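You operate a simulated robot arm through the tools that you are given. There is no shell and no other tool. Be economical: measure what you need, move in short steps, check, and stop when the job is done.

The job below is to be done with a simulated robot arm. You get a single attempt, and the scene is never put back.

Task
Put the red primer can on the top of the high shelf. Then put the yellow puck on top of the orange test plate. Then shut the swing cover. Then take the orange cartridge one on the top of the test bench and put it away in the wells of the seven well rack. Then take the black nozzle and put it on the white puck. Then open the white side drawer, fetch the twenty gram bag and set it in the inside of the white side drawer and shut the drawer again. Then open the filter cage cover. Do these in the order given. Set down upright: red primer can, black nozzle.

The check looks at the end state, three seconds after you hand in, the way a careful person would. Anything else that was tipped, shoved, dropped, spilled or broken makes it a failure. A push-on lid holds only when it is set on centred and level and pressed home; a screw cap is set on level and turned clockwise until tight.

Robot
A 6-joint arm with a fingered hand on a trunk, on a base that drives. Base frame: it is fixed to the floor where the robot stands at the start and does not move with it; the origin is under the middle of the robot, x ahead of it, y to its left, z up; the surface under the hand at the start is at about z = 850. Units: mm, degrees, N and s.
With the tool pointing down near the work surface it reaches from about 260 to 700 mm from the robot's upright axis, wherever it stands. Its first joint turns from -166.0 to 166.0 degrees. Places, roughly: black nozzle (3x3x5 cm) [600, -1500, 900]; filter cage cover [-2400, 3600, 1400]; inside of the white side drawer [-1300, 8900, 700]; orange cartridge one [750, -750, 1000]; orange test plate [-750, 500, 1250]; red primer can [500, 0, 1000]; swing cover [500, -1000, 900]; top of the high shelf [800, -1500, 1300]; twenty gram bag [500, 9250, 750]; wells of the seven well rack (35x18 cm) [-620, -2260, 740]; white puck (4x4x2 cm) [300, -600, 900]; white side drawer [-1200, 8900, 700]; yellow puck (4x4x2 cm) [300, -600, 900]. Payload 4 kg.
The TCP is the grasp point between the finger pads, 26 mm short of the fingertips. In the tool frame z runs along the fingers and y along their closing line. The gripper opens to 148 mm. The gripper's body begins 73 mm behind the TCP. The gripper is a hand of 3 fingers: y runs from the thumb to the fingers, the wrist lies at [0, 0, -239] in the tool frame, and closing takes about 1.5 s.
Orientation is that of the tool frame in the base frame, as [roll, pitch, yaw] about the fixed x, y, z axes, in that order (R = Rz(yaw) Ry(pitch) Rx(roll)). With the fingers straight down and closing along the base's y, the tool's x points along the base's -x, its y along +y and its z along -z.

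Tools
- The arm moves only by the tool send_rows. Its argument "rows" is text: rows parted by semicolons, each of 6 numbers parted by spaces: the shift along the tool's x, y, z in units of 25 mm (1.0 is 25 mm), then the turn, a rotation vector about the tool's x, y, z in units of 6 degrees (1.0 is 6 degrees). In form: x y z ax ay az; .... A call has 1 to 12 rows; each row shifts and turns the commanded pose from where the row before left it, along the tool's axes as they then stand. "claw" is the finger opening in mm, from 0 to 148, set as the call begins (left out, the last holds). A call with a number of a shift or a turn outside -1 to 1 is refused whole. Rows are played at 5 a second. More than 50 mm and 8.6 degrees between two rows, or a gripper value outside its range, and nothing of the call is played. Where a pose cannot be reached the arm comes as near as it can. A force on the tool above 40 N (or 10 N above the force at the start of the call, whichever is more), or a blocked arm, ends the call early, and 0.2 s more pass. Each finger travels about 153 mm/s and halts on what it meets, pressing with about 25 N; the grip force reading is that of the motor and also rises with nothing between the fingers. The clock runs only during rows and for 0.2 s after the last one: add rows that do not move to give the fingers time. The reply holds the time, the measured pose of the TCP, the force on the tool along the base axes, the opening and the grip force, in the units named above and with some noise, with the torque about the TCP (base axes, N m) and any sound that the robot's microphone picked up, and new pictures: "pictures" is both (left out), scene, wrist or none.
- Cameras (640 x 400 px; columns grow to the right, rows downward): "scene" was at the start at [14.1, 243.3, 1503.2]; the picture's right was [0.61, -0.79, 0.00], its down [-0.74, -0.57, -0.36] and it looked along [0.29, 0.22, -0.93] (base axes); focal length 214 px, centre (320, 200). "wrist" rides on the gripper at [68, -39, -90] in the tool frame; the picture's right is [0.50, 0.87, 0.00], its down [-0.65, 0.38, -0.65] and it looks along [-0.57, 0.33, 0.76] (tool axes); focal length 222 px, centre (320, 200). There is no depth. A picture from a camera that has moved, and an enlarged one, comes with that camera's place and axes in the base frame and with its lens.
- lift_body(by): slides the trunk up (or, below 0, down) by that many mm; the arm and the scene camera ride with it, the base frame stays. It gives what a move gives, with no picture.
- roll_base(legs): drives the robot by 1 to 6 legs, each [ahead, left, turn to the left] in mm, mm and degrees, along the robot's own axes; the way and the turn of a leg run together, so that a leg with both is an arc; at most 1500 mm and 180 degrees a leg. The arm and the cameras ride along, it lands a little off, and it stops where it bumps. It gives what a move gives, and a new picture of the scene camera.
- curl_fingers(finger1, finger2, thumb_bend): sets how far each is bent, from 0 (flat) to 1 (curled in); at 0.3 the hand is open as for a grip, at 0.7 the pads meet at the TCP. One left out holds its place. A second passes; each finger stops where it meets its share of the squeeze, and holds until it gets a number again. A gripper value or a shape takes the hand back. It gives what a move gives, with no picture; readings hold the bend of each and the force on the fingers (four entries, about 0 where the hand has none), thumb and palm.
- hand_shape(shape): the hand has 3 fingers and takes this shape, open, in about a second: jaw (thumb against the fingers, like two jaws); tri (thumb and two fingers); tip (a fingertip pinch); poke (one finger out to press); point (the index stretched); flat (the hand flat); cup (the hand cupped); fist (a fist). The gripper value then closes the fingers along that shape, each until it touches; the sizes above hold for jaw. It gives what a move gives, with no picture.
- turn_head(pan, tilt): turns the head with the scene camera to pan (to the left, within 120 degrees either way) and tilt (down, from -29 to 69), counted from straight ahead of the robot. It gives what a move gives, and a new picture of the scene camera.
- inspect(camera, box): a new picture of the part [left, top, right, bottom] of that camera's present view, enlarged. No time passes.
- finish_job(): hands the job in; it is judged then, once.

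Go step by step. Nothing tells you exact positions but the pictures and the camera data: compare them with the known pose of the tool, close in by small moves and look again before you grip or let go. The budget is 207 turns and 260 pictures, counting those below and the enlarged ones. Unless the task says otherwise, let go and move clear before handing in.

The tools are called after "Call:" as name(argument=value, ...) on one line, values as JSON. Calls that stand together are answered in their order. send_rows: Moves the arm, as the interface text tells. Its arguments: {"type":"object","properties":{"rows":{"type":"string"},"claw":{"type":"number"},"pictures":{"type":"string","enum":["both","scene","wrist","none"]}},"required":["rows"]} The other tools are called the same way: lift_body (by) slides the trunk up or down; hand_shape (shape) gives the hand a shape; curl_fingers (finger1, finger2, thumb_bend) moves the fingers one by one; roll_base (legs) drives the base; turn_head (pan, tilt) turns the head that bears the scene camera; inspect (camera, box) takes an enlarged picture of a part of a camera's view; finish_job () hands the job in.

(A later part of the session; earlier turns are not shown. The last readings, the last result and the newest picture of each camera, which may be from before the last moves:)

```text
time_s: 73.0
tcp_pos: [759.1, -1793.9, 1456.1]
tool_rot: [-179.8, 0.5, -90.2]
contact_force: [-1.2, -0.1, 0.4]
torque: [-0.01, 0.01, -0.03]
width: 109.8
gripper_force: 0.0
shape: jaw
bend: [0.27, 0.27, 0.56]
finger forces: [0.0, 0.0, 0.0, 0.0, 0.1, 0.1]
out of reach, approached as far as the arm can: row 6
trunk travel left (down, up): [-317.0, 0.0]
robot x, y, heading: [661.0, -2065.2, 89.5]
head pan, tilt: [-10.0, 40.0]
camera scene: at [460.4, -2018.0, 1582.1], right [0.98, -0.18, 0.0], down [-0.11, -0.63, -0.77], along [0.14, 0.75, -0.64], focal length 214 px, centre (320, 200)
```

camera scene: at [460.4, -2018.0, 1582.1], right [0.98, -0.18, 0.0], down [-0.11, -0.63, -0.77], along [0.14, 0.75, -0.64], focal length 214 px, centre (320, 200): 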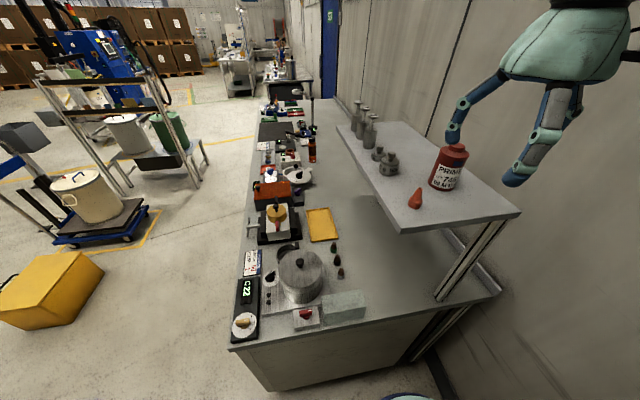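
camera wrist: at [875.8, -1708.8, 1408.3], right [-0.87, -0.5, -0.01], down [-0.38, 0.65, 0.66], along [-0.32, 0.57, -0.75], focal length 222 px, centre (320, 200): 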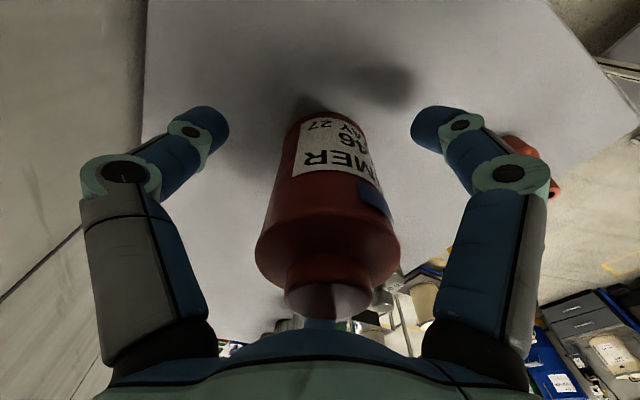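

The can stands upright on the shelf. Now back round to the bench, to the pucks near (345,-645).

Call:
roll_base(legs=[[0, 310, 0], [0, 0, -89.5], [-350, 0, 0], [0, 1430, 0]])

Call:
turn_head(pan=-20, tilt=60)

```text
time_s: 88.7
tcp_pos: [287.8, -1396.5, 1456.0]
tool_rot: [-179.8, 0.5, 177.6]
contact_force: [-0.2, 0.6, 0.3]
torque: [0.0, 0.01, 0.0]
width: 109.5
gripper_force: 0.1
shape: jaw
bend: [0.27, 0.27, 0.56]
finger forces: [0.0, 0.0, 0.0, 0.0, 0.0, 0.1]
trunk travel left (down, up): [-317.0, 0.0]
robot x, y, heading: [16.2, -1283.9, -2.4]
head pan, tilt: [-10.0, 40.0]
stopped in leg 4: the robot was blocked; the commanded pose is now the measured one
camera scene: at [72.6, -1091.3, 1582.1], right [-0.21, -0.98, 0.0], down [-0.63, 0.14, -0.77], along [0.75, -0.16, -0.64], focal length 214 px, centre (320, 200)
```

scene: 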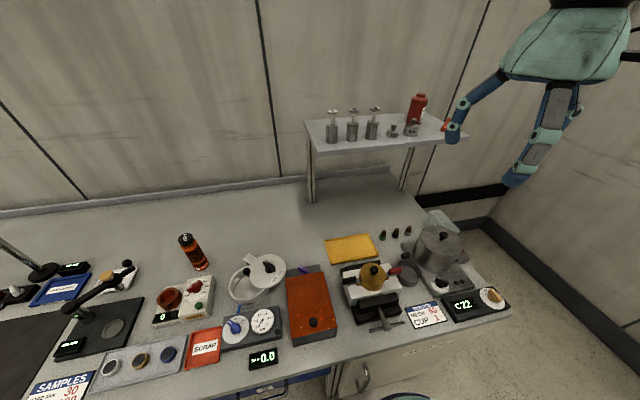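

```text
time_s: 89.6
tcp_pos: [289.1, -1396.2, 1457.0]
tool_rot: [-179.8, 0.4, 177.5]
contact_force: [-0.2, 0.8, 0.0]
torque: [0.0, 0.02, 0.0]
width: 109.6
gripper_force: 0.2
shape: jaw
bend: [0.27, 0.27, 0.56]
finger forces: [0.1, 0.0, 0.1, 0.0, 0.0, 0.0]
trunk travel left (down, up): [-317.0, 0.0]
robot x, y, heading: [14.5, -1282.3, -2.1]
head pan, tilt: [-20.0, 60.0]
camera scene: at [52.5, -1099.0, 1555.4], right [-0.38, -0.92, 0.0], down [-0.8, 0.33, -0.5], along [0.46, -0.19, -0.87], focal length 214 px, centre (320, 200)
```

scene: 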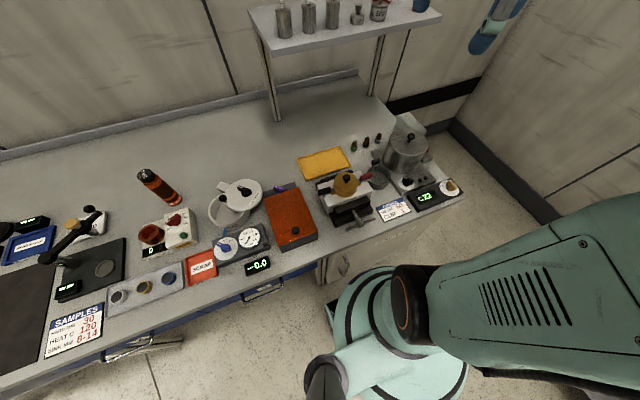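

The base touched the cabinet since it had drifted forward. I back off 40, straighten and go on left 660.

Call:
roll_base(legs=[[-50, 0, 2.2], [0, 670, 0]])

Call:
turn_head(pan=-20, tilt=65)

```text
time_s: 96.4
tcp_pos: [248.0, -713.1, 1455.7]
tool_rot: [-179.8, 0.3, 179.6]
contact_force: [0.3, -0.8, 0.1]
torque: [0.0, 0.01, -0.03]
width: 109.8
gripper_force: 0.1
shape: jaw
bend: [0.27, 0.27, 0.56]
finger forces: [0.0, 0.0, 0.0, 0.0, 0.1, 0.1]
trunk travel left (down, up): [-317.0, 0.0]
robot x, y, heading: [-28.9, -610.8, -0.3]
head pan, tilt: [-20.0, 60.0]
camera scene: at [1.4, -424.8, 1555.4], right [-0.35, -0.94, 0.0], down [-0.81, 0.3, -0.5], along [0.47, -0.17, -0.87], focal length 214 px, centre (320, 200)
```

scene: 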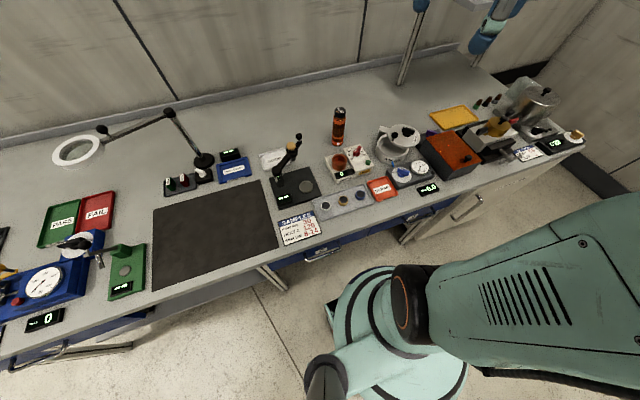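

```text
time_s: 97.1
tcp_pos: [247.1, -713.1, 1456.8]
tool_rot: [-179.7, 0.3, 179.7]
contact_force: [0.0, 0.2, -0.7]
torque: [0.0, 0.01, 0.0]
width: 109.8
gripper_force: 0.0
shape: jaw
bend: [0.27, 0.27, 0.56]
finger forces: [0.1, 0.0, 0.0, 0.0, 0.1, 0.0]
trunk travel left (down, up): [-317.0, 0.0]
robot x, y, heading: [-27.8, -612.9, -0.3]
head pan, tilt: [-20.0, 65.0]
camera scene: at [-4.2, -422.8, 1549.9], right [-0.35, -0.94, 0.0], down [-0.85, 0.32, -0.42], along [0.4, -0.15, -0.91], focal length 214 px, centre (320, 200)
```

scene: 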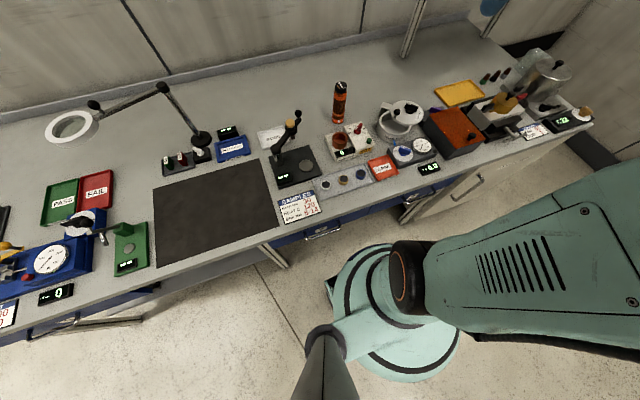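

Call:
inspect(camera="scene", box=[260, 120, 420, 220])

Call:
turn_head(pan=100, tilt=20)

```text
4.00 times, centred on (340, 170) of scene
camera zoom: at [-4.2, -422.8, 1549.9], right [-0.35, -0.94, 0.0], down [-0.85, 0.32, -0.42], along [0.4, -0.15, -0.91], focal length 858 px, centre (240, 320)
```

zoom: 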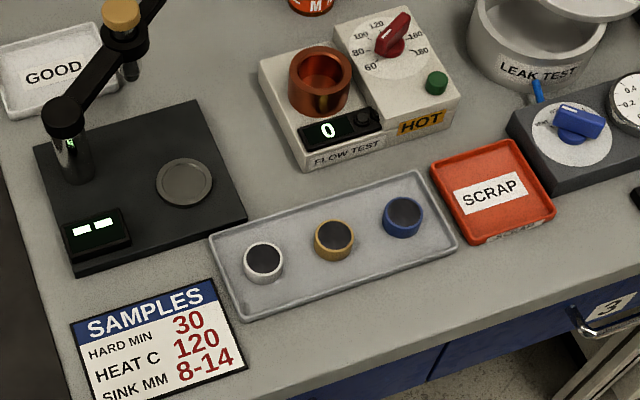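

```text
time_s: 99.1
tcp_pos: [247.9, -713.2, 1455.8]
tool_rot: [-179.9, 0.3, 179.7]
contact_force: [0.2, 0.3, -0.6]
torque: [-0.01, 0.0, 0.0]
width: 110.0
gripper_force: 0.0
shape: jaw
bend: [0.27, 0.27, 0.56]
finger forces: [0.0, 0.0, 0.0, 0.0, 0.1, 0.1]
trunk travel left (down, up): [-317.0, 0.0]
robot x, y, heading: [-30.5, -610.1, -0.4]
head pan, tilt: [100.0, 20.0]
camera scene: at [-76.5, -309.7, 1613.5], right [0.99, 0.17, 0.0], down [0.06, -0.34, -0.94], along [-0.16, 0.93, -0.34], focal length 214 px, centre (320, 200)
```

scene: 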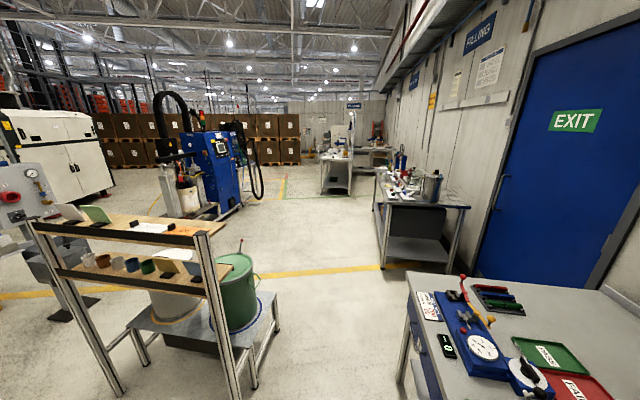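

Yellow puck at about (338,-642), white at (342,-576). The rack with the test plates is to the left. I go above the yellow puck, turning the hand 30° so the fingers miss the neighbours.

Call:
send_rows(rows="-0.9 0.71 1 0 0 0;-0.9 0.71 1 0 0 0;-0.9 0.71 1 0 0 0;-0.9 0.71 1 0 0 0;0 0 1 0 0 -1;0 0 1 0 0 -1;0 0 1 0 0 -1;0 0 1 0 0 -1;0 0 1 0 0 -1;0 0 1 0 0 0;0 0 1 0 0 0;0 0 1 0 0 0", claw=75, pictures="none")

Call:
send_rows(rows="0 0 1 0 0 0;0 0 1 0 0 0;0 0 1 0 0 0;0 0 1 0 0 0;0 0 0 0 0 0;0 0 0 0 0 0", pictures="wrist")

Call:
turn_head(pan=-20, tilt=65)

```text
time_s: 101.7
tcp_pos: [340.2, -643.5, 1154.7]
tool_rot: [-179.6, 0.3, -150.4]
contact_force: [-0.5, 0.0, 0.8]
torque: [0.04, 0.02, 0.0]
width: 75.6
gripper_force: 0.0
shape: jaw
bend: [0.36, 0.36, 0.7]
finger forces: [0.1, 0.0, 0.0, 0.0, 0.1, 0.1]
trunk travel left (down, up): [-317.0, 0.0]
robot x, y, heading: [-28.2, -611.4, -0.7]
head pan, tilt: [100.0, 20.0]
```

```text
time_s: 103.1
tcp_pos: [342.9, -645.5, 1055.8]
tool_rot: [-179.6, 0.3, -150.4]
contact_force: [-0.2, 0.0, 0.4]
torque: [-0.03, -0.02, 0.01]
width: 75.5
gripper_force: 0.1
shape: jaw
bend: [0.36, 0.36, 0.7]
finger forces: [0.0, 0.0, 0.0, 0.1, 0.0, 0.0]
trunk travel left (down, up): [-317.0, 0.0]
robot x, y, heading: [-26.5, -608.1, -0.5]
head pan, tilt: [100.0, 20.0]
camera wrist: at [302.0, -713.3, 1143.9], right [-0.86, 0.51, -0.01], down [0.38, 0.65, 0.65], along [0.34, 0.56, -0.76], focal length 222 px, centre (320, 200)
```

wrist: 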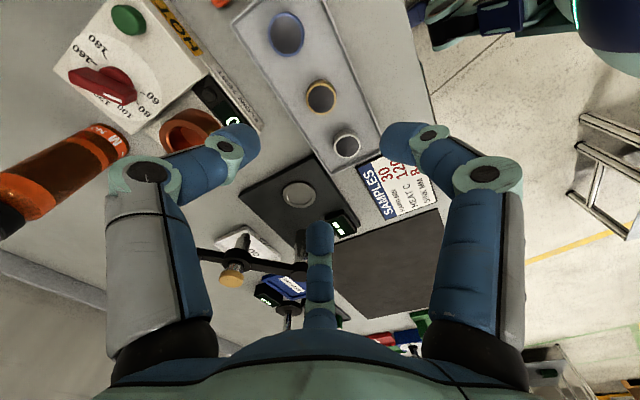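

```text
time_s: 105.1
tcp_pos: [343.5, -646.2, 1055.9]
tool_rot: [-179.7, 0.3, -150.5]
contact_force: [0.4, 0.1, 0.0]
torque: [0.01, 0.01, 0.0]
width: 75.7
gripper_force: 0.0
shape: jaw
bend: [0.36, 0.36, 0.7]
finger forces: [0.0, 0.0, 0.0, 0.0, 0.0, 0.0]
trunk travel left (down, up): [-317.0, 0.0]
robot x, y, heading: [-26.8, -612.1, -0.5]
head pan, tilt: [-20.0, 65.0]
camera scene: at [-4.1, -422.7, 1549.8], right [-0.35, -0.94, 0.0], down [-0.85, 0.32, -0.42], along [0.4, -0.15, -0.91], focal length 214 px, centre (320, 200)
```

scene: 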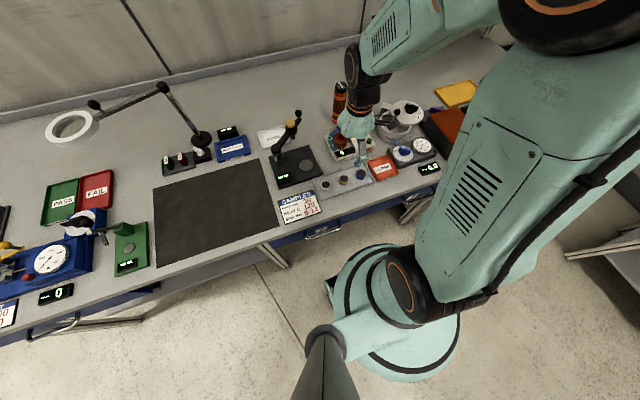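

The puck lies right under the TCP. I go down to z≈900 and check.

Call:
send_rows(rows="0 0 1 0 0 0;0 0 1 0 0 0;0 0 1 0 0 0;0 0 1 0 0 0;0 0 1 0 0 0;0 0 1 0 0 0;0 0 0 0 0 0", pictures="wrist")

Call:
inspect(camera="scene", box=[300, 120, 400, 200])

```text
time_s: 106.7
tcp_pos: [346.6, -646.9, 906.3]
tool_rot: [-179.6, 0.3, -150.4]
contact_force: [0.4, -0.5, 0.1]
torque: [0.02, -0.02, 0.02]
width: 75.5
gripper_force: 0.1
shape: jaw
bend: [0.36, 0.36, 0.7]
finger forces: [0.0, 0.0, 0.0, 0.0, 0.1, 0.1]
trunk travel left (down, up): [-317.0, 0.0]
robot x, y, heading: [-27.9, -609.9, -0.6]
head pan, tilt: [-20.0, 65.0]
camera wrist: at [304.8, -713.4, 994.4], right [-0.86, 0.51, -0.01], down [0.38, 0.65, 0.65], along [0.34, 0.56, -0.76], focal length 222 px, centre (320, 200)
```

wrist: 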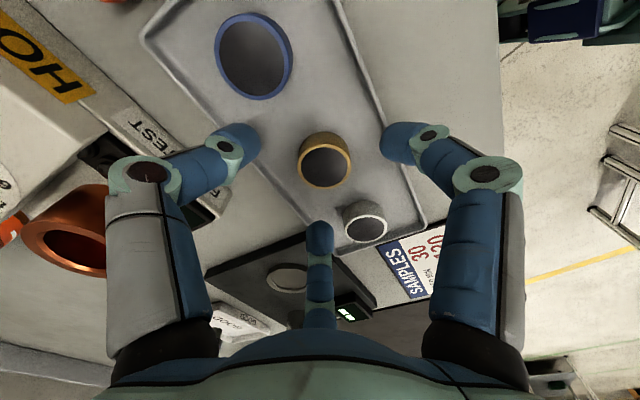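

```text
5.00 times, centred on (350, 160) of scene
camera zoom: at [-4.5, -422.7, 1549.8], right [-0.35, -0.94, 0.0], down [-0.85, 0.32, -0.42], along [0.4, -0.15, -0.91], focal length 1072 px, centre (170, 400)
```

zoom: 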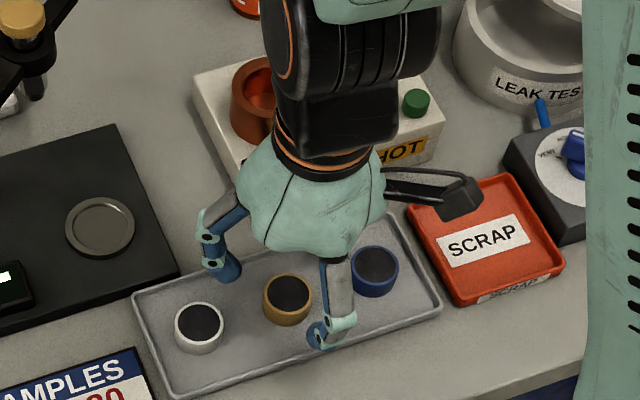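

I centre by 4 mm, go down to z≈883 and close.

Call:
send_rows(rows="0.14 0.08 0.5 0 0 0;0 0 0.42 0 0 0;0 0 0 0 0 0", pictures="none")

Call:
send_rows(rows="0 0 0 0 0 0;0 0 0 0 0 0;0 0 0 0 0 0;0 0 0 0 0 0;0 0 0 0 0 0;0 0 0 0 0 0", claw=15, pictures="wrist")

```text
time_s: 107.5
tcp_pos: [341.8, -646.3, 881.9]
tool_rot: [-179.6, 0.4, -150.4]
contact_force: [-1.9, -0.1, 10.8]
torque: [0.02, 0.52, -0.04]
width: 76.2
gripper_force: 0.1
shape: jaw
bend: [0.33, 0.36, 0.7]
finger forces: [9.6, 0.0, 0.1, 0.0, 0.0, 0.0]
trunk travel left (down, up): [-317.0, 0.0]
robot x, y, heading: [-27.2, -612.2, -0.3]
head pan, tilt: [-20.0, 65.0]
```

```text
time_s: 108.9
tcp_pos: [339.1, -646.8, 885.1]
tool_rot: [-179.6, 0.3, -150.4]
contact_force: [-19.5, 2.5, 26.7]
torque: [0.03, 1.54, -0.01]
width: 30.5
gripper_force: 24.8
shape: jaw
bend: [0.79, 0.78, 0.73]
finger forces: [52.8, 0.0, 0.0, 0.0, 0.0, 0.0]
trunk travel left (down, up): [-317.0, 0.0]
robot x, y, heading: [-27.6, -609.1, -0.3]
head pan, tilt: [-20.0, 65.0]
camera wrist: at [297.8, -713.2, 972.0], right [-0.86, 0.51, -0.01], down [0.38, 0.65, 0.65], along [0.34, 0.56, -0.76], focal length 222 px, centre (320, 200)
```

wrist: 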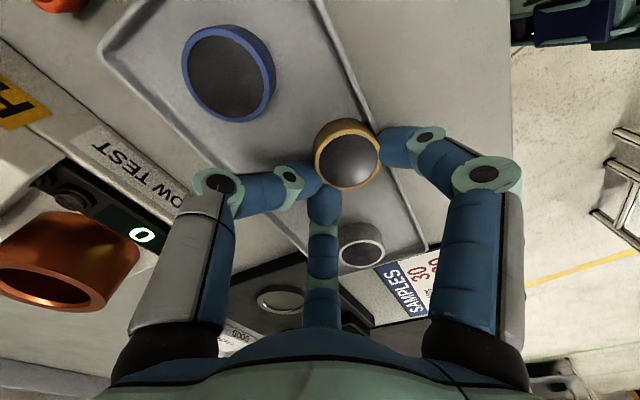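

One finger caught the tray's rim. I open, rise and look.

Call:
send_rows(rows="0 0 0 0 0 0;0 0 0 0 0 0;0 0 0 0 0 0;0 0 -0.5 0 0 0;0 0 -0.5 0 0 0;0 0 -1 0 0 0;0 0 -1 0 0 0;0 0 -1 0 0 0", claw=75, pictures="wrist")

Call:
inspect(camera="scene", box=[300, 120, 400, 200])

```text
time_s: 110.7
tcp_pos: [337.4, -644.6, 984.0]
tool_rot: [-179.6, 0.4, -150.5]
contact_force: [-0.1, -0.6, -0.6]
torque: [-0.01, -0.01, -0.02]
width: 74.8
gripper_force: 0.2
shape: jaw
bend: [0.36, 0.36, 0.7]
finger forces: [0.1, 0.0, 0.0, 0.1, 0.0, 0.1]
trunk travel left (down, up): [-317.0, 0.0]
robot x, y, heading: [-26.0, -608.8, -0.5]
head pan, tilt: [-20.0, 65.0]
camera wrist: at [297.1, -711.3, 1072.8], right [-0.86, 0.51, -0.01], down [0.38, 0.66, 0.65], along [0.34, 0.56, -0.76], focal length 222 px, centre (320, 200)
```

wrist: 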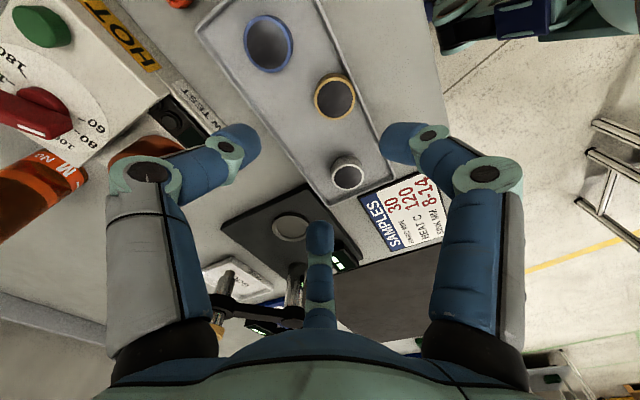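

```text
5.00 times, centred on (350, 160) of scene
camera zoom: at [-4.8, -422.7, 1549.8], right [-0.35, -0.94, 0.0], down [-0.85, 0.32, -0.42], along [0.4, -0.15, -0.91], focal length 1072 px, centre (170, 400)
```

zoom: 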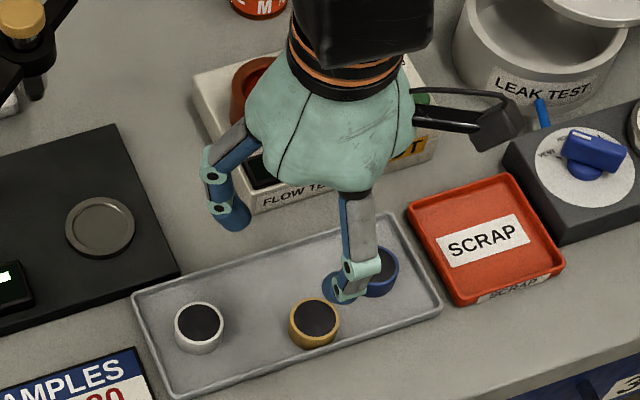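

The tray stayed; the puck moved to about (320,-656) near the front rim. I centre on it and take it higher, with the tips above the rim (TCP z≈890).

Call:
send_rows(rows="0.83 -0.05 0 0 0 0;0 0 0.9 0 0 0;0 0 0.9 0 0 0;0 0 0.6 0 0 0;0 0 0.6 0 0 0;0 0 0 0 0 0", claw=70, pictures="wrist")

Call:
inspect(camera="scene", box=[300, 120, 400, 200])

```text
time_s: 112.1
tcp_pos: [319.8, -657.3, 907.4]
tool_rot: [-179.7, 0.3, -150.4]
contact_force: [0.0, 0.6, -0.4]
torque: [0.01, -0.01, -0.02]
width: 70.6
gripper_force: 0.0
shape: jaw
bend: [0.37, 0.37, 0.7]
finger forces: [0.1, 0.0, 0.0, 0.1, 0.1, 0.0]
trunk travel left (down, up): [-317.0, 0.0]
robot x, y, heading: [-28.8, -606.7, -0.1]
head pan, tilt: [-20.0, 65.0]
camera wrist: at [279.7, -724.3, 996.1], right [-0.86, 0.51, -0.01], down [0.38, 0.65, 0.65], along [0.34, 0.56, -0.76], focal length 222 px, centre (320, 200)
```

wrist: 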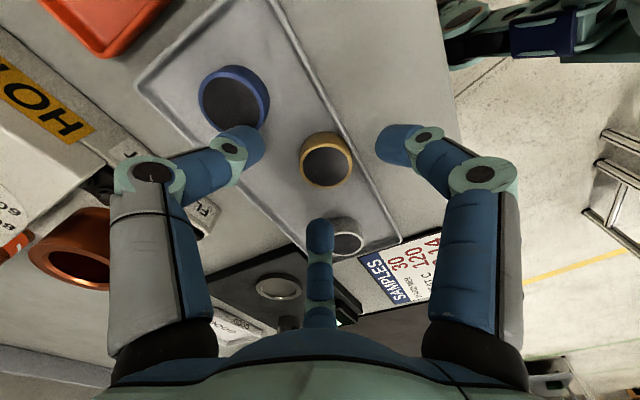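

```text
5.00 times, centred on (350, 160) of scene
camera zoom: at [-4.4, -422.7, 1549.8], right [-0.35, -0.94, 0.0], down [-0.85, 0.32, -0.42], along [0.4, -0.15, -0.91], focal length 1072 px, centre (170, 400)
```

zoom: 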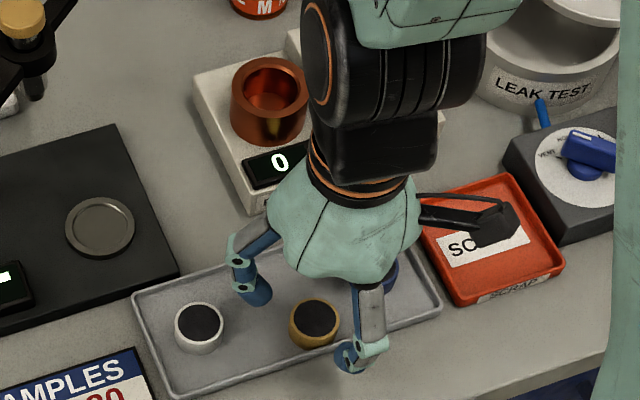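

The thumb would hit the blue puck this way, so I rise slightly and turn the hand 60° so all three fingers fall into free space.

Call:
send_rows(rows="0.2 0 -0.6 0 0 0;0 0 0 0 0 1;0 0 0 0 0 1;0 0 0 0 0 1;0 0 0 0 0 1;0 0 0 0 0 1;0 0 0 0 0 1;0 0 0 0 0 1;0 0 0 0 0 1;0 0 0 0 0 1;0 0 0 0 0 1;0 0 0.4 0 0 0", claw=65, pictures="wrist")

Call:
inspect(camera="scene", box=[300, 120, 400, 200])

```text
time_s: 114.7
tcp_pos: [318.1, -657.0, 910.8]
tool_rot: [-180.0, 0.4, 149.5]
contact_force: [0.1, -0.1, -0.5]
torque: [0.0, 0.0, 0.03]
width: 65.6
gripper_force: 0.1
shape: jaw
bend: [0.39, 0.39, 0.7]
finger forces: [0.0, 0.0, 0.0, 0.0, 0.0, 0.0]
trunk travel left (down, up): [-317.0, 0.0]
robot x, y, heading: [-30.1, -612.4, -0.4]
head pan, tilt: [-20.0, 65.0]
camera wrist: at [237.8, -656.4, 999.8], right [0.01, 1.0, 0.0], down [0.75, 0.0, 0.66], along [0.66, -0.01, -0.75], focal length 222 px, centre (320, 200)
```

wrist: 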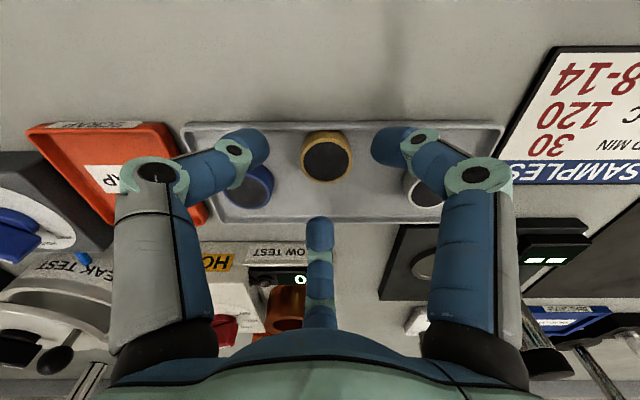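

```text
5.00 times, centred on (350, 160) of scene
camera zoom: at [-3.7, -422.7, 1549.8], right [-0.35, -0.94, 0.0], down [-0.85, 0.32, -0.42], along [0.4, -0.15, -0.91], focal length 1072 px, centre (170, 400)
```

zoom: 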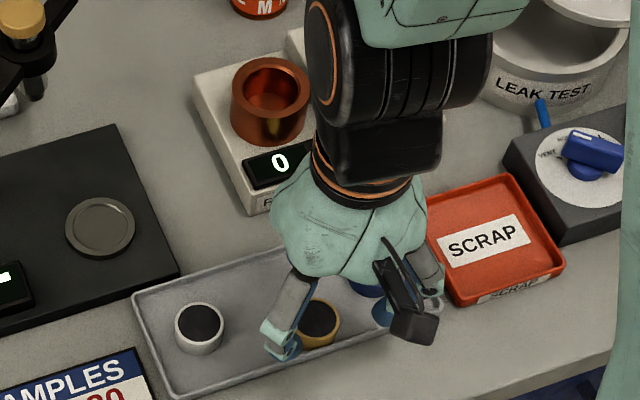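

I shift 4 mm and go down to 890, then close.

Call:
send_rows(rows="0.14 -0.08 0 0 0 0;0 0 0.4 0 0 0;0 0 0.4 0 0 0;0 0 0 0 0 0", pictures="none")

Call:
send_rows(rows="0 0 0 0 0 0;0 0 0 0 0 0;0 0 0 0 0 0;0 0 0 0 0 0;0 0 0 0 0 0;0 0 0 0 0 0", claw=15, pictures="wrist")

Call:
inspect(camera="scene", box=[300, 120, 400, 200])

```text
time_s: 115.7
tcp_pos: [313.5, -658.9, 893.3]
tool_rot: [180.0, 0.4, 149.6]
contact_force: [0.1, 0.4, 0.6]
torque: [-0.01, -0.01, 0.0]
width: 65.5
gripper_force: 0.0
shape: jaw
bend: [0.39, 0.39, 0.7]
finger forces: [0.0, 0.1, 0.0, 0.0, 0.0, 0.0]
trunk travel left (down, up): [-317.0, 0.0]
robot x, y, heading: [-30.0, -610.1, -0.5]
head pan, tilt: [-20.0, 65.0]
```

```text
time_s: 117.1
tcp_pos: [314.0, -658.3, 894.1]
tool_rot: [179.8, 0.7, 149.6]
contact_force: [7.8, 1.3, 36.4]
torque: [0.12, -0.42, 0.08]
width: 25.0
gripper_force: 24.9
shape: jaw
bend: [0.76, 0.76, 0.71]
finger forces: [28.7, 33.1, 0.1, 0.0, 24.8, 0.0]
trunk travel left (down, up): [-317.0, 0.0]
robot x, y, heading: [-29.8, -615.4, -0.5]
head pan, tilt: [-20.0, 65.0]
camera wrist: at [234.5, -657.7, 981.1], right [0.01, 1.0, 0.0], down [0.75, 0.0, 0.66], along [0.66, -0.01, -0.75], focal length 222 px, centre (320, 200)
```

wrist: 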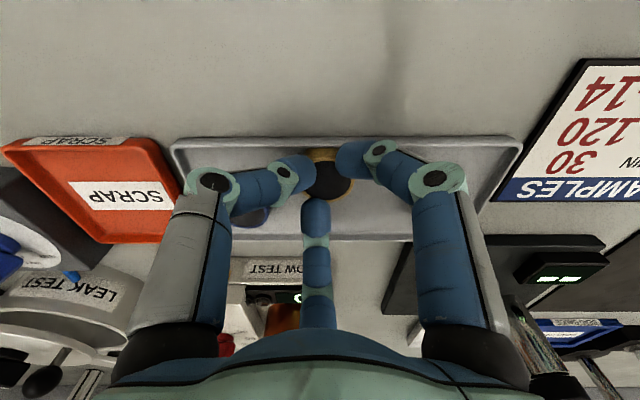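

```text
5.00 times, centred on (350, 160) of scene
camera zoom: at [-5.2, -422.3, 1549.9], right [-0.35, -0.94, 0.0], down [-0.85, 0.32, -0.42], along [0.4, -0.15, -0.91], focal length 1072 px, centre (170, 400)
```

zoom: 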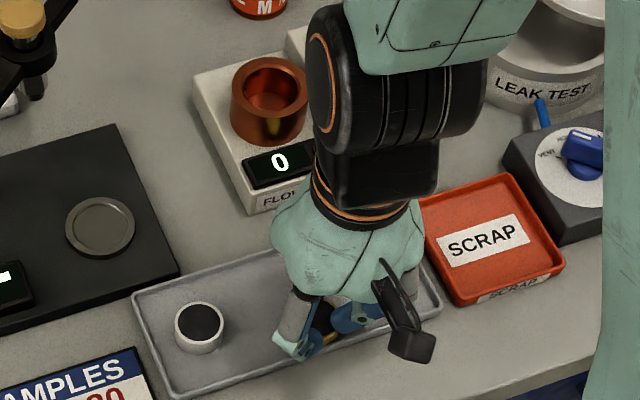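

All three fingers grip. I lift and check.

Call:
send_rows(rows="0 0 -0.3 0 0 0;0 0 -0.6 0 0 0;0 0 -1 0 0 0;0 0 -1 0 0 0;0 0 -1 0 0 0;0 0 -1 0 0 0", pictures="wrist")

Call:
inspect(camera="scene", box=[300, 120, 400, 200])

```text
time_s: 118.5
tcp_pos: [312.0, -659.4, 1018.6]
tool_rot: [180.0, 0.4, 149.6]
contact_force: [0.1, -0.9, 0.2]
torque: [-0.02, 0.01, -0.02]
width: 15.0
gripper_force: 24.4
shape: jaw
bend: [0.78, 0.79, 0.77]
finger forces: [0.0, 0.0, 0.0, 0.0, 0.1, 0.0]
trunk travel left (down, up): [-317.0, 0.0]
robot x, y, heading: [-29.4, -610.7, -0.5]
head pan, tilt: [-20.0, 65.0]
camera wrist: at [232.0, -658.2, 1105.3], right [0.01, 1.0, 0.0], down [0.75, 0.0, 0.66], along [0.66, -0.01, -0.75], focal length 222 px, centre (320, 200)
```

wrist: 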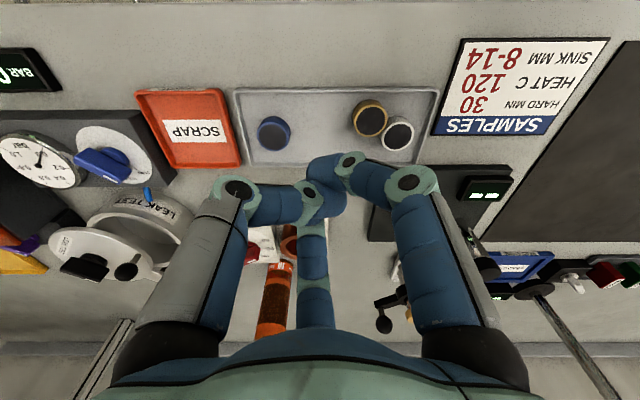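

```text
5.00 times, centred on (350, 160) of scene
camera zoom: at [-4.9, -422.7, 1549.8], right [-0.35, -0.94, 0.0], down [-0.85, 0.32, -0.42], along [0.4, -0.15, -0.91], focal length 1072 px, centre (170, 400)
```

zoom: 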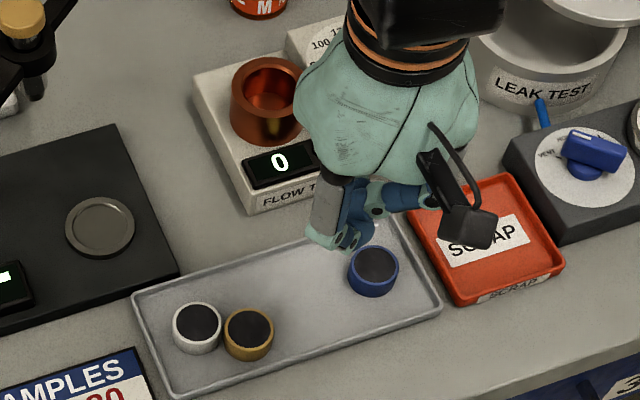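

The puck slipped out, standing upright beside the white one at about (322,-605). I try the fingertip-pinch shape to see its geometry.

Call:
hand_shape(shape="tip")

Call:
send_rows(rows="0 0 -1 0 0 0;0 0 0 0 0 0", pictures="both")

Call:
send_rows(rows="0 0 0 0 0 0;0 0 0 0 0 0;0 0 0 0 0 0;0 0 0 0 0 0;0 0 0 0 0 0", claw=30, pictures="wrist")

```text
time_s: 119.4
tcp_pos: [311.6, -658.7, 1018.5]
tool_rot: [180.0, 0.5, 149.6]
contact_force: [-0.6, 0.3, 1.0]
torque: [-0.02, -0.02, -0.02]
width: 147.6
gripper_force: 0.1
shape: tip
bend: [0.3, 0.3, 0.3]
finger forces: [0.1, 0.0, 0.0, 0.0, 0.0, 0.1]
trunk travel left (down, up): [-317.0, 0.0]
robot x, y, heading: [-28.7, -606.8, -0.4]
head pan, tilt: [-20.0, 65.0]
```

```text
time_s: 120.0
tcp_pos: [311.3, -658.3, 1040.0]
tool_rot: [180.0, 0.6, 149.6]
contact_force: [-0.1, 0.1, 0.3]
torque: [-0.03, 0.0, -0.01]
width: 147.8
gripper_force: 0.1
shape: tip
bend: [0.3, 0.3, 0.3]
finger forces: [0.1, 0.0, 0.1, 0.0, 0.1, 0.0]
trunk travel left (down, up): [-317.0, 0.0]
robot x, y, heading: [-30.7, -612.6, -0.1]
head pan, tilt: [-20.0, 65.0]
camera scene: at [-3.6, -422.9, 1549.9], right [-0.35, -0.94, 0.0], down [-0.85, 0.32, -0.42], along [0.4, -0.15, -0.91], focal length 214 px, centre (320, 200)
camera wrist: at [232.1, -657.2, 1128.5], right [0.01, 1.0, 0.0], down [0.75, 0.0, 0.66], along [0.66, -0.01, -0.75], focal length 222 px, centre (320, 200)
```

scene: 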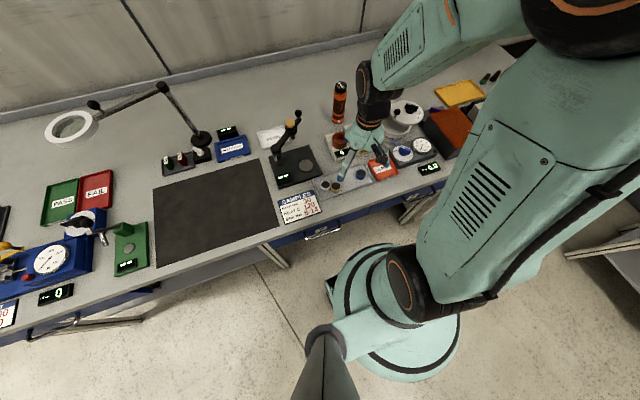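
wrist: 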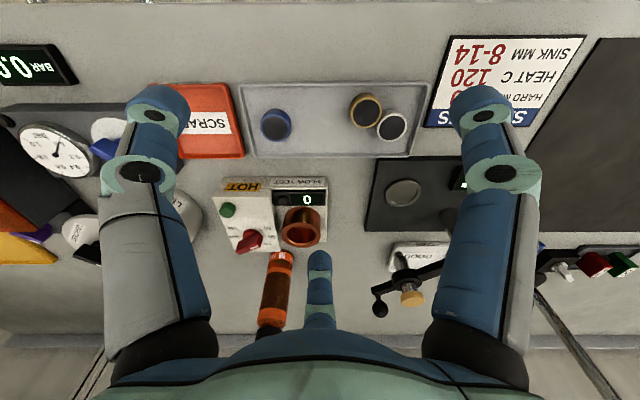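

```text
time_s: 121.2
tcp_pos: [311.5, -659.1, 1040.6]
tool_rot: [-180.0, 0.6, 149.7]
contact_force: [0.3, 1.2, 0.1]
torque: [0.03, 0.01, 0.0]
width: 30.3
gripper_force: 0.1
shape: tip
bend: [0.75, 0.75, 0.7]
finger forces: [0.0, 0.0, 0.0, 0.2, 0.0, 0.0]
trunk travel left (down, up): [-317.0, 0.0]
robot x, y, heading: [-31.3, -613.4, -0.4]
head pan, tilt: [-20.0, 65.0]
camera wrist: at [231.6, -657.1, 1128.5], right [0.01, 1.0, 0.0], down [0.75, 0.0, 0.66], along [0.66, -0.01, -0.75], focal length 222 px, centre (320, 200)
```

wrist: 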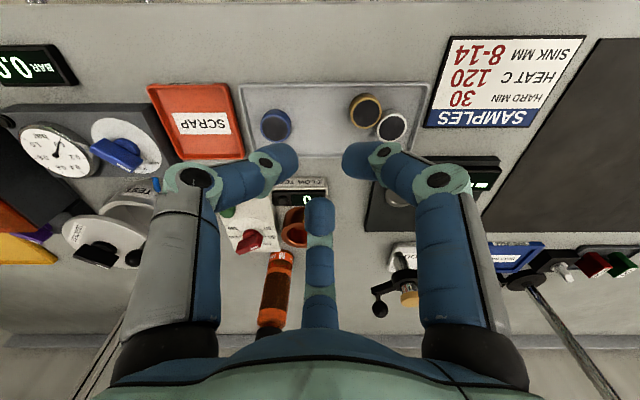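

The tip shape closes the same way. The puck stands against the front rim and the white puck, so I first want to nudge it to free space with one finger; I look at the poke shape.

Call:
hand_shape(shape="poke")

Call:
send_rows(rows="0 0 0 0 0 0", pictures="wrist")

Call:
inspect(camera="scene", box=[300, 80, 440, 200])

```text
time_s: 122.1
tcp_pos: [311.9, -657.3, 1041.2]
tool_rot: [-180.0, 0.5, 149.6]
contact_force: [0.3, 0.0, -0.1]
torque: [0.01, 0.0, 0.03]
width: 0.0
gripper_force: 0.0
shape: poke
bend: [1.0, 1.0, 0.4]
finger forces: [0.0, 0.0, 0.1, 0.0, 0.0, 0.0]
trunk travel left (down, up): [-317.0, 0.0]
robot x, y, heading: [-24.5, -608.1, -0.2]
head pan, tilt: [-20.0, 65.0]
```

```text
time_s: 122.5
tcp_pos: [310.7, -658.4, 1040.0]
tool_rot: [180.0, 0.4, 149.7]
contact_force: [-0.5, 0.3, -0.3]
torque: [0.01, -0.01, 0.01]
width: 0.0
gripper_force: 0.1
shape: poke
bend: [1.0, 1.0, 0.4]
finger forces: [0.0, 0.1, 0.0, 0.1, 0.0, 0.0]
trunk travel left (down, up): [-317.0, 0.0]
robot x, y, heading: [-29.3, -609.1, -0.5]
head pan, tilt: [-20.0, 65.0]
camera wrist: at [231.6, -657.1, 1128.5], right [0.01, 1.0, 0.0], down [0.75, 0.0, 0.66], along [0.66, -0.01, -0.75], focal length 222 px, centre (320, 200)
```

wrist: 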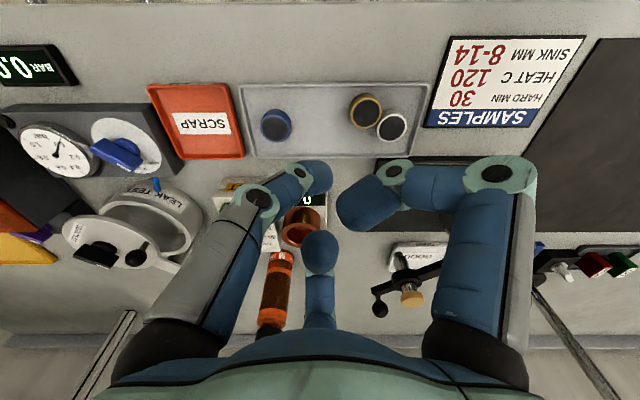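

```text
3.33 times, centred on (370, 140) of scene
camera zoom: at [-4.2, -422.8, 1549.8], right [-0.35, -0.94, 0.0], down [-0.85, 0.32, -0.42], along [0.4, -0.15, -0.91], focal length 715 px, centre (153, 400)
```

zoom: 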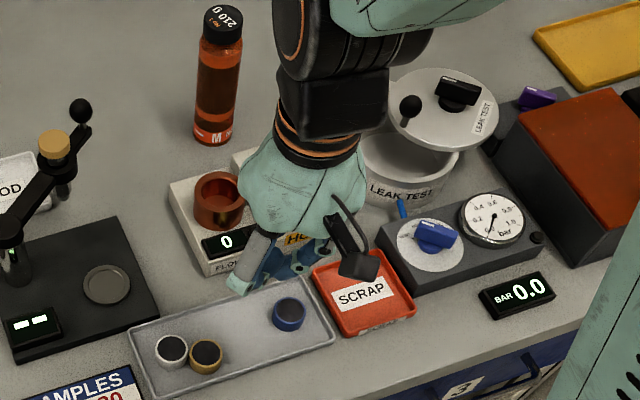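

The thumb is now the poking finger. I move it over the gap beside the yellow puck, staying above, and check its tip.

Call:
send_rows(rows="0.63 0.91 0 0 0 0;0.63 0.91 0 0 0 0;0.62 0.92 0 0 0 0;0 0 1 0 0 0;0 0 1 0 0 0;0 0 1 0 0 0;0 0 1 0 0 0;0 0 0.4 0 0 0;0 0 0 0 0 0", pictures="wrist")

Call:
inspect(camera="scene", box=[300, 120, 400, 200])

```text
time_s: 124.5
tcp_pos: [306.4, -575.4, 927.6]
tool_rot: [-180.0, 0.5, 149.7]
contact_force: [0.1, -0.8, 0.9]
torque: [-0.01, -0.02, 0.0]
width: 0.0
gripper_force: 0.0
shape: poke
bend: [1.0, 1.0, 0.4]
finger forces: [0.0, 0.0, 0.0, 0.0, 0.0, 0.0]
trunk travel left (down, up): [-317.0, 0.0]
robot x, y, heading: [-29.4, -609.8, -0.1]
head pan, tilt: [-20.0, 65.0]
camera wrist: at [226.7, -574.5, 1016.0], right [0.01, 1.0, 0.0], down [0.75, 0.0, 0.66], along [0.66, -0.01, -0.75], focal length 222 px, centre (320, 200)
```

wrist: 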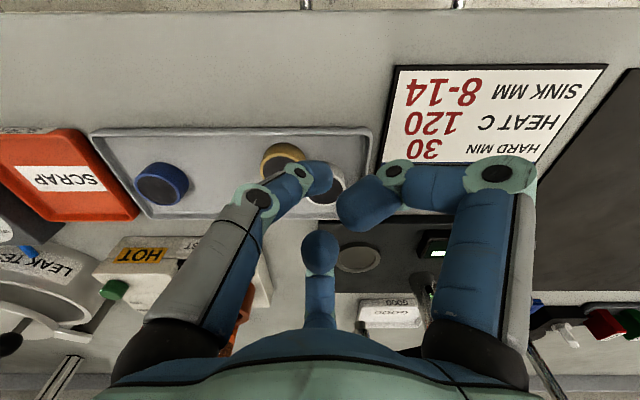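

```text
5.00 times, centred on (350, 160) of scene
camera zoom: at [-4.2, -422.8, 1549.8], right [-0.35, -0.94, 0.0], down [-0.85, 0.32, -0.42], along [0.4, -0.15, -0.91], focal length 1072 px, centre (170, 400)
```

zoom: 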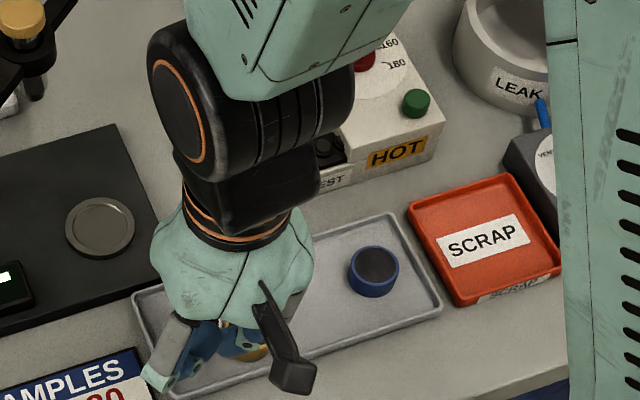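

The poke shape is not clear to me; fully closed jaws make a compact pushing tip instead. I take jaw shape, close to 0 and look.

Call:
hand_shape(shape="jaw")

Call:
send_rows(rows="0 0 0 0 0 0;0 0 0 0 0 0;0 0 0 0 0 0;0 0 0 0 0 0;0 0 0 0 0 0;0 0 0 0 0 0;0 0 0 0 0 0;0 0 0 0 0 0", claw=0, pictures="wrist")

Call:
inspect(camera="scene", box=[300, 120, 400, 200])

```text
time_s: 125.4
tcp_pos: [305.6, -575.8, 928.1]
tool_rot: [-180.0, 0.4, 149.7]
contact_force: [0.9, 0.1, -0.4]
torque: [0.0, 0.01, 0.01]
width: 148.0
gripper_force: 0.0
shape: jaw
bend: [0.3, 0.3, 0.3]
finger forces: [0.0, 0.1, 0.1, 0.0, 0.0, 0.0]
trunk travel left (down, up): [-317.0, 0.0]
robot x, y, heading: [-27.4, -605.6, -0.4]
head pan, tilt: [-20.0, 65.0]
```

```text
time_s: 127.2
tcp_pos: [306.4, -576.4, 927.5]
tool_rot: [180.0, 0.5, 149.7]
contact_force: [0.6, -0.1, 0.1]
torque: [0.01, 0.03, 0.04]
width: 0.0
gripper_force: 25.3
shape: jaw
bend: [0.7, 0.7, 0.7]
finger forces: [0.0, 0.1, 0.1, 0.1, 0.0, 0.1]
trunk travel left (down, up): [-317.0, 0.0]
robot x, y, heading: [-28.8, -609.6, -0.2]
head pan, tilt: [-20.0, 65.0]
camera wrist: at [226.7, -574.5, 1016.2], right [0.01, 1.0, 0.0], down [0.75, 0.0, 0.66], along [0.66, -0.01, -0.75], focal length 222 px, centre (320, 200)
```

wrist: 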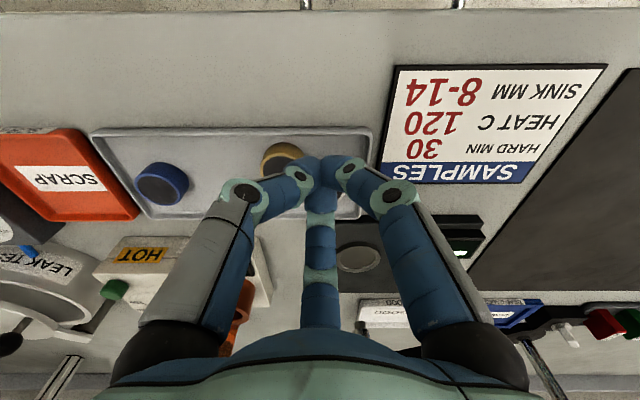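

```text
5.00 times, centred on (350, 160) of scene
camera zoom: at [-4.2, -422.8, 1549.8], right [-0.35, -0.94, 0.0], down [-0.85, 0.32, -0.42], along [0.4, -0.15, -0.91], focal length 1072 px, centre (170, 400)
```

zoom: 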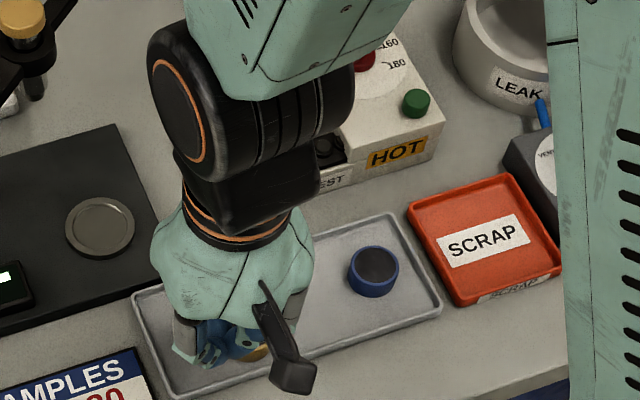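

I place the closed tips at the gap and lower to z≈890.

Call:
send_rows(rows="0.35 -0.11 0 0 0 0;0 0 0.5 0 0 0;0 0 0.4 0 0 0;0 0 0.3 0 0 0;0 0 0.2 0 0 0;0 0 0.1 0 0 0;0 0 0 0 0 0", pictures="wrist")

```text
time_s: 128.8
tcp_pos: [299.0, -573.9, 892.5]
tool_rot: [179.9, 0.5, 149.5]
contact_force: [0.8, 0.7, -0.3]
torque: [0.01, -0.02, 0.0]
width: 0.0
gripper_force: 24.7
shape: jaw
bend: [0.7, 0.7, 0.7]
finger forces: [0.0, 0.0, 0.1, 0.1, 0.1, 0.1]
trunk travel left (down, up): [-317.0, 0.0]
robot x, y, heading: [-27.3, -612.0, -0.6]
head pan, tilt: [-20.0, 65.0]
camera wrist: at [218.4, -572.5, 980.8], right [0.01, 1.0, 0.0], down [0.75, 0.0, 0.66], along [0.66, -0.01, -0.75], focal length 222 px, centre (320, 200)
```

wrist: 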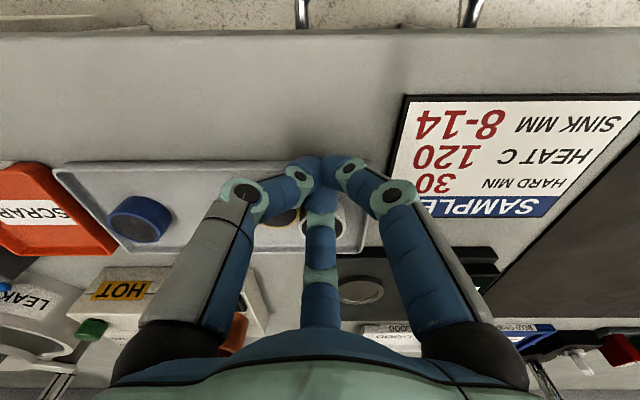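

The tips sit over the rim beside the puck. I lower 3 mm and push along (+x,−y).

Call:
send_rows(rows="0 0 0.12 0 0 0;-0.5 -0.2 0 0 0 0;-0.5 -0.2 0 0 0 0;-0.5 -0.2 0 0 0 0;-0.5 -0.2 0 0 0 0;0 0 0 0 0 0", pictures="wrist")

Call:
send_rows(rows="0.3 0.12 0 0 0 0;0 0 -1 0 0 0;0 0 -1 0 0 0;0 0 -1 0 0 0;0 0 -1 0 0 0", pictures="wrist")

Call:
inspect(camera="scene", box=[300, 120, 400, 200])

```text
time_s: 130.2
tcp_pos: [332.2, -618.1, 891.8]
tool_rot: [-180.0, 0.6, 149.6]
contact_force: [-0.4, -0.2, -0.7]
torque: [0.0, 0.01, 0.0]
width: 0.0
gripper_force: 24.8
shape: jaw
bend: [0.7, 0.7, 0.7]
finger forces: [0.0, 0.0, 0.0, 0.0, 0.0, 0.0]
trunk travel left (down, up): [-317.0, 0.0]
robot x, y, heading: [-29.9, -609.6, -0.4]
head pan, tilt: [-20.0, 65.0]
camera wrist: at [252.0, -616.3, 979.4], right [0.01, 1.0, 0.0], down [0.75, 0.0, 0.66], along [0.66, -0.01, -0.75], focal length 222 px, centre (320, 200)
```

wrist: 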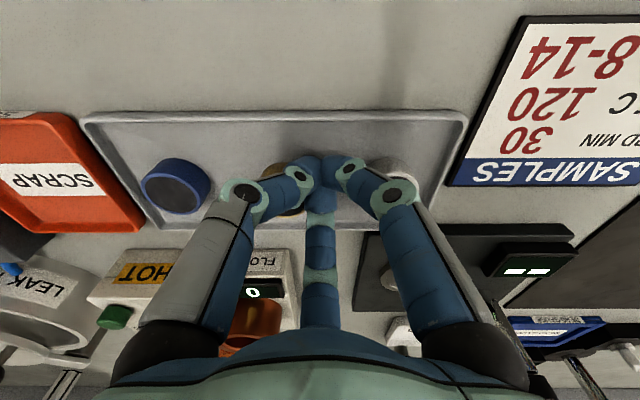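

```text
time_s: 131.4
tcp_pos: [324.8, -609.2, 990.7]
tool_rot: [180.0, 0.5, 149.6]
contact_force: [-0.1, -0.2, 0.3]
torque: [-0.03, -0.02, 0.01]
width: 0.1
gripper_force: 25.2
shape: jaw
bend: [0.7, 0.7, 0.7]
finger forces: [0.0, 0.1, 0.0, 0.0, 0.0, 0.0]
trunk travel left (down, up): [-317.0, 0.0]
robot x, y, heading: [-25.9, -607.9, -0.5]
head pan, tilt: [-20.0, 65.0]
camera wrist: at [244.7, -608.8, 1078.9], right [0.01, 1.0, 0.0], down [0.75, 0.0, 0.66], along [0.66, -0.01, -0.75], focal length 222 px, centre (320, 200)
```

wrist: 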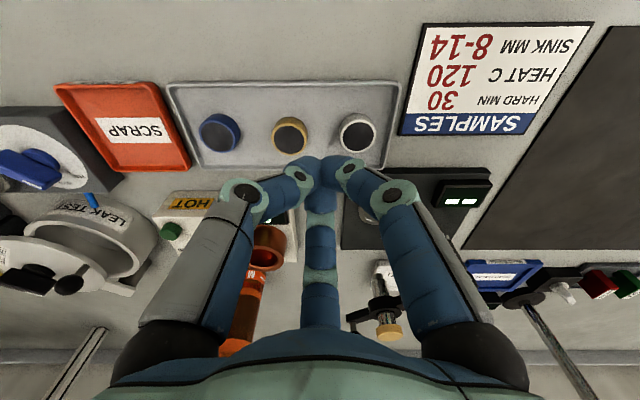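

```text
5.00 times, centred on (350, 160) of scene
camera zoom: at [-4.8, -422.8, 1549.8], right [-0.35, -0.94, 0.0], down [-0.85, 0.32, -0.42], along [0.4, -0.15, -0.91], focal length 1072 px, centre (170, 400)
```

zoom: 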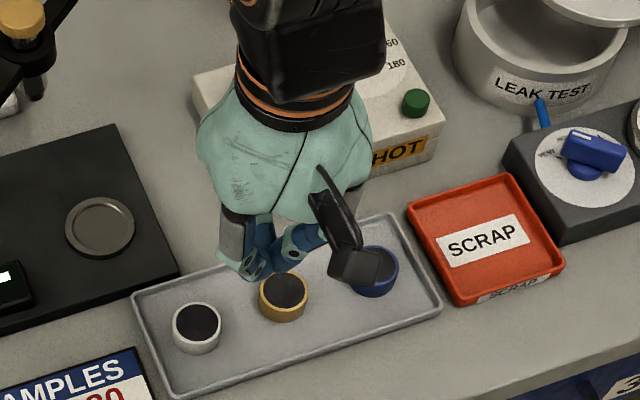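

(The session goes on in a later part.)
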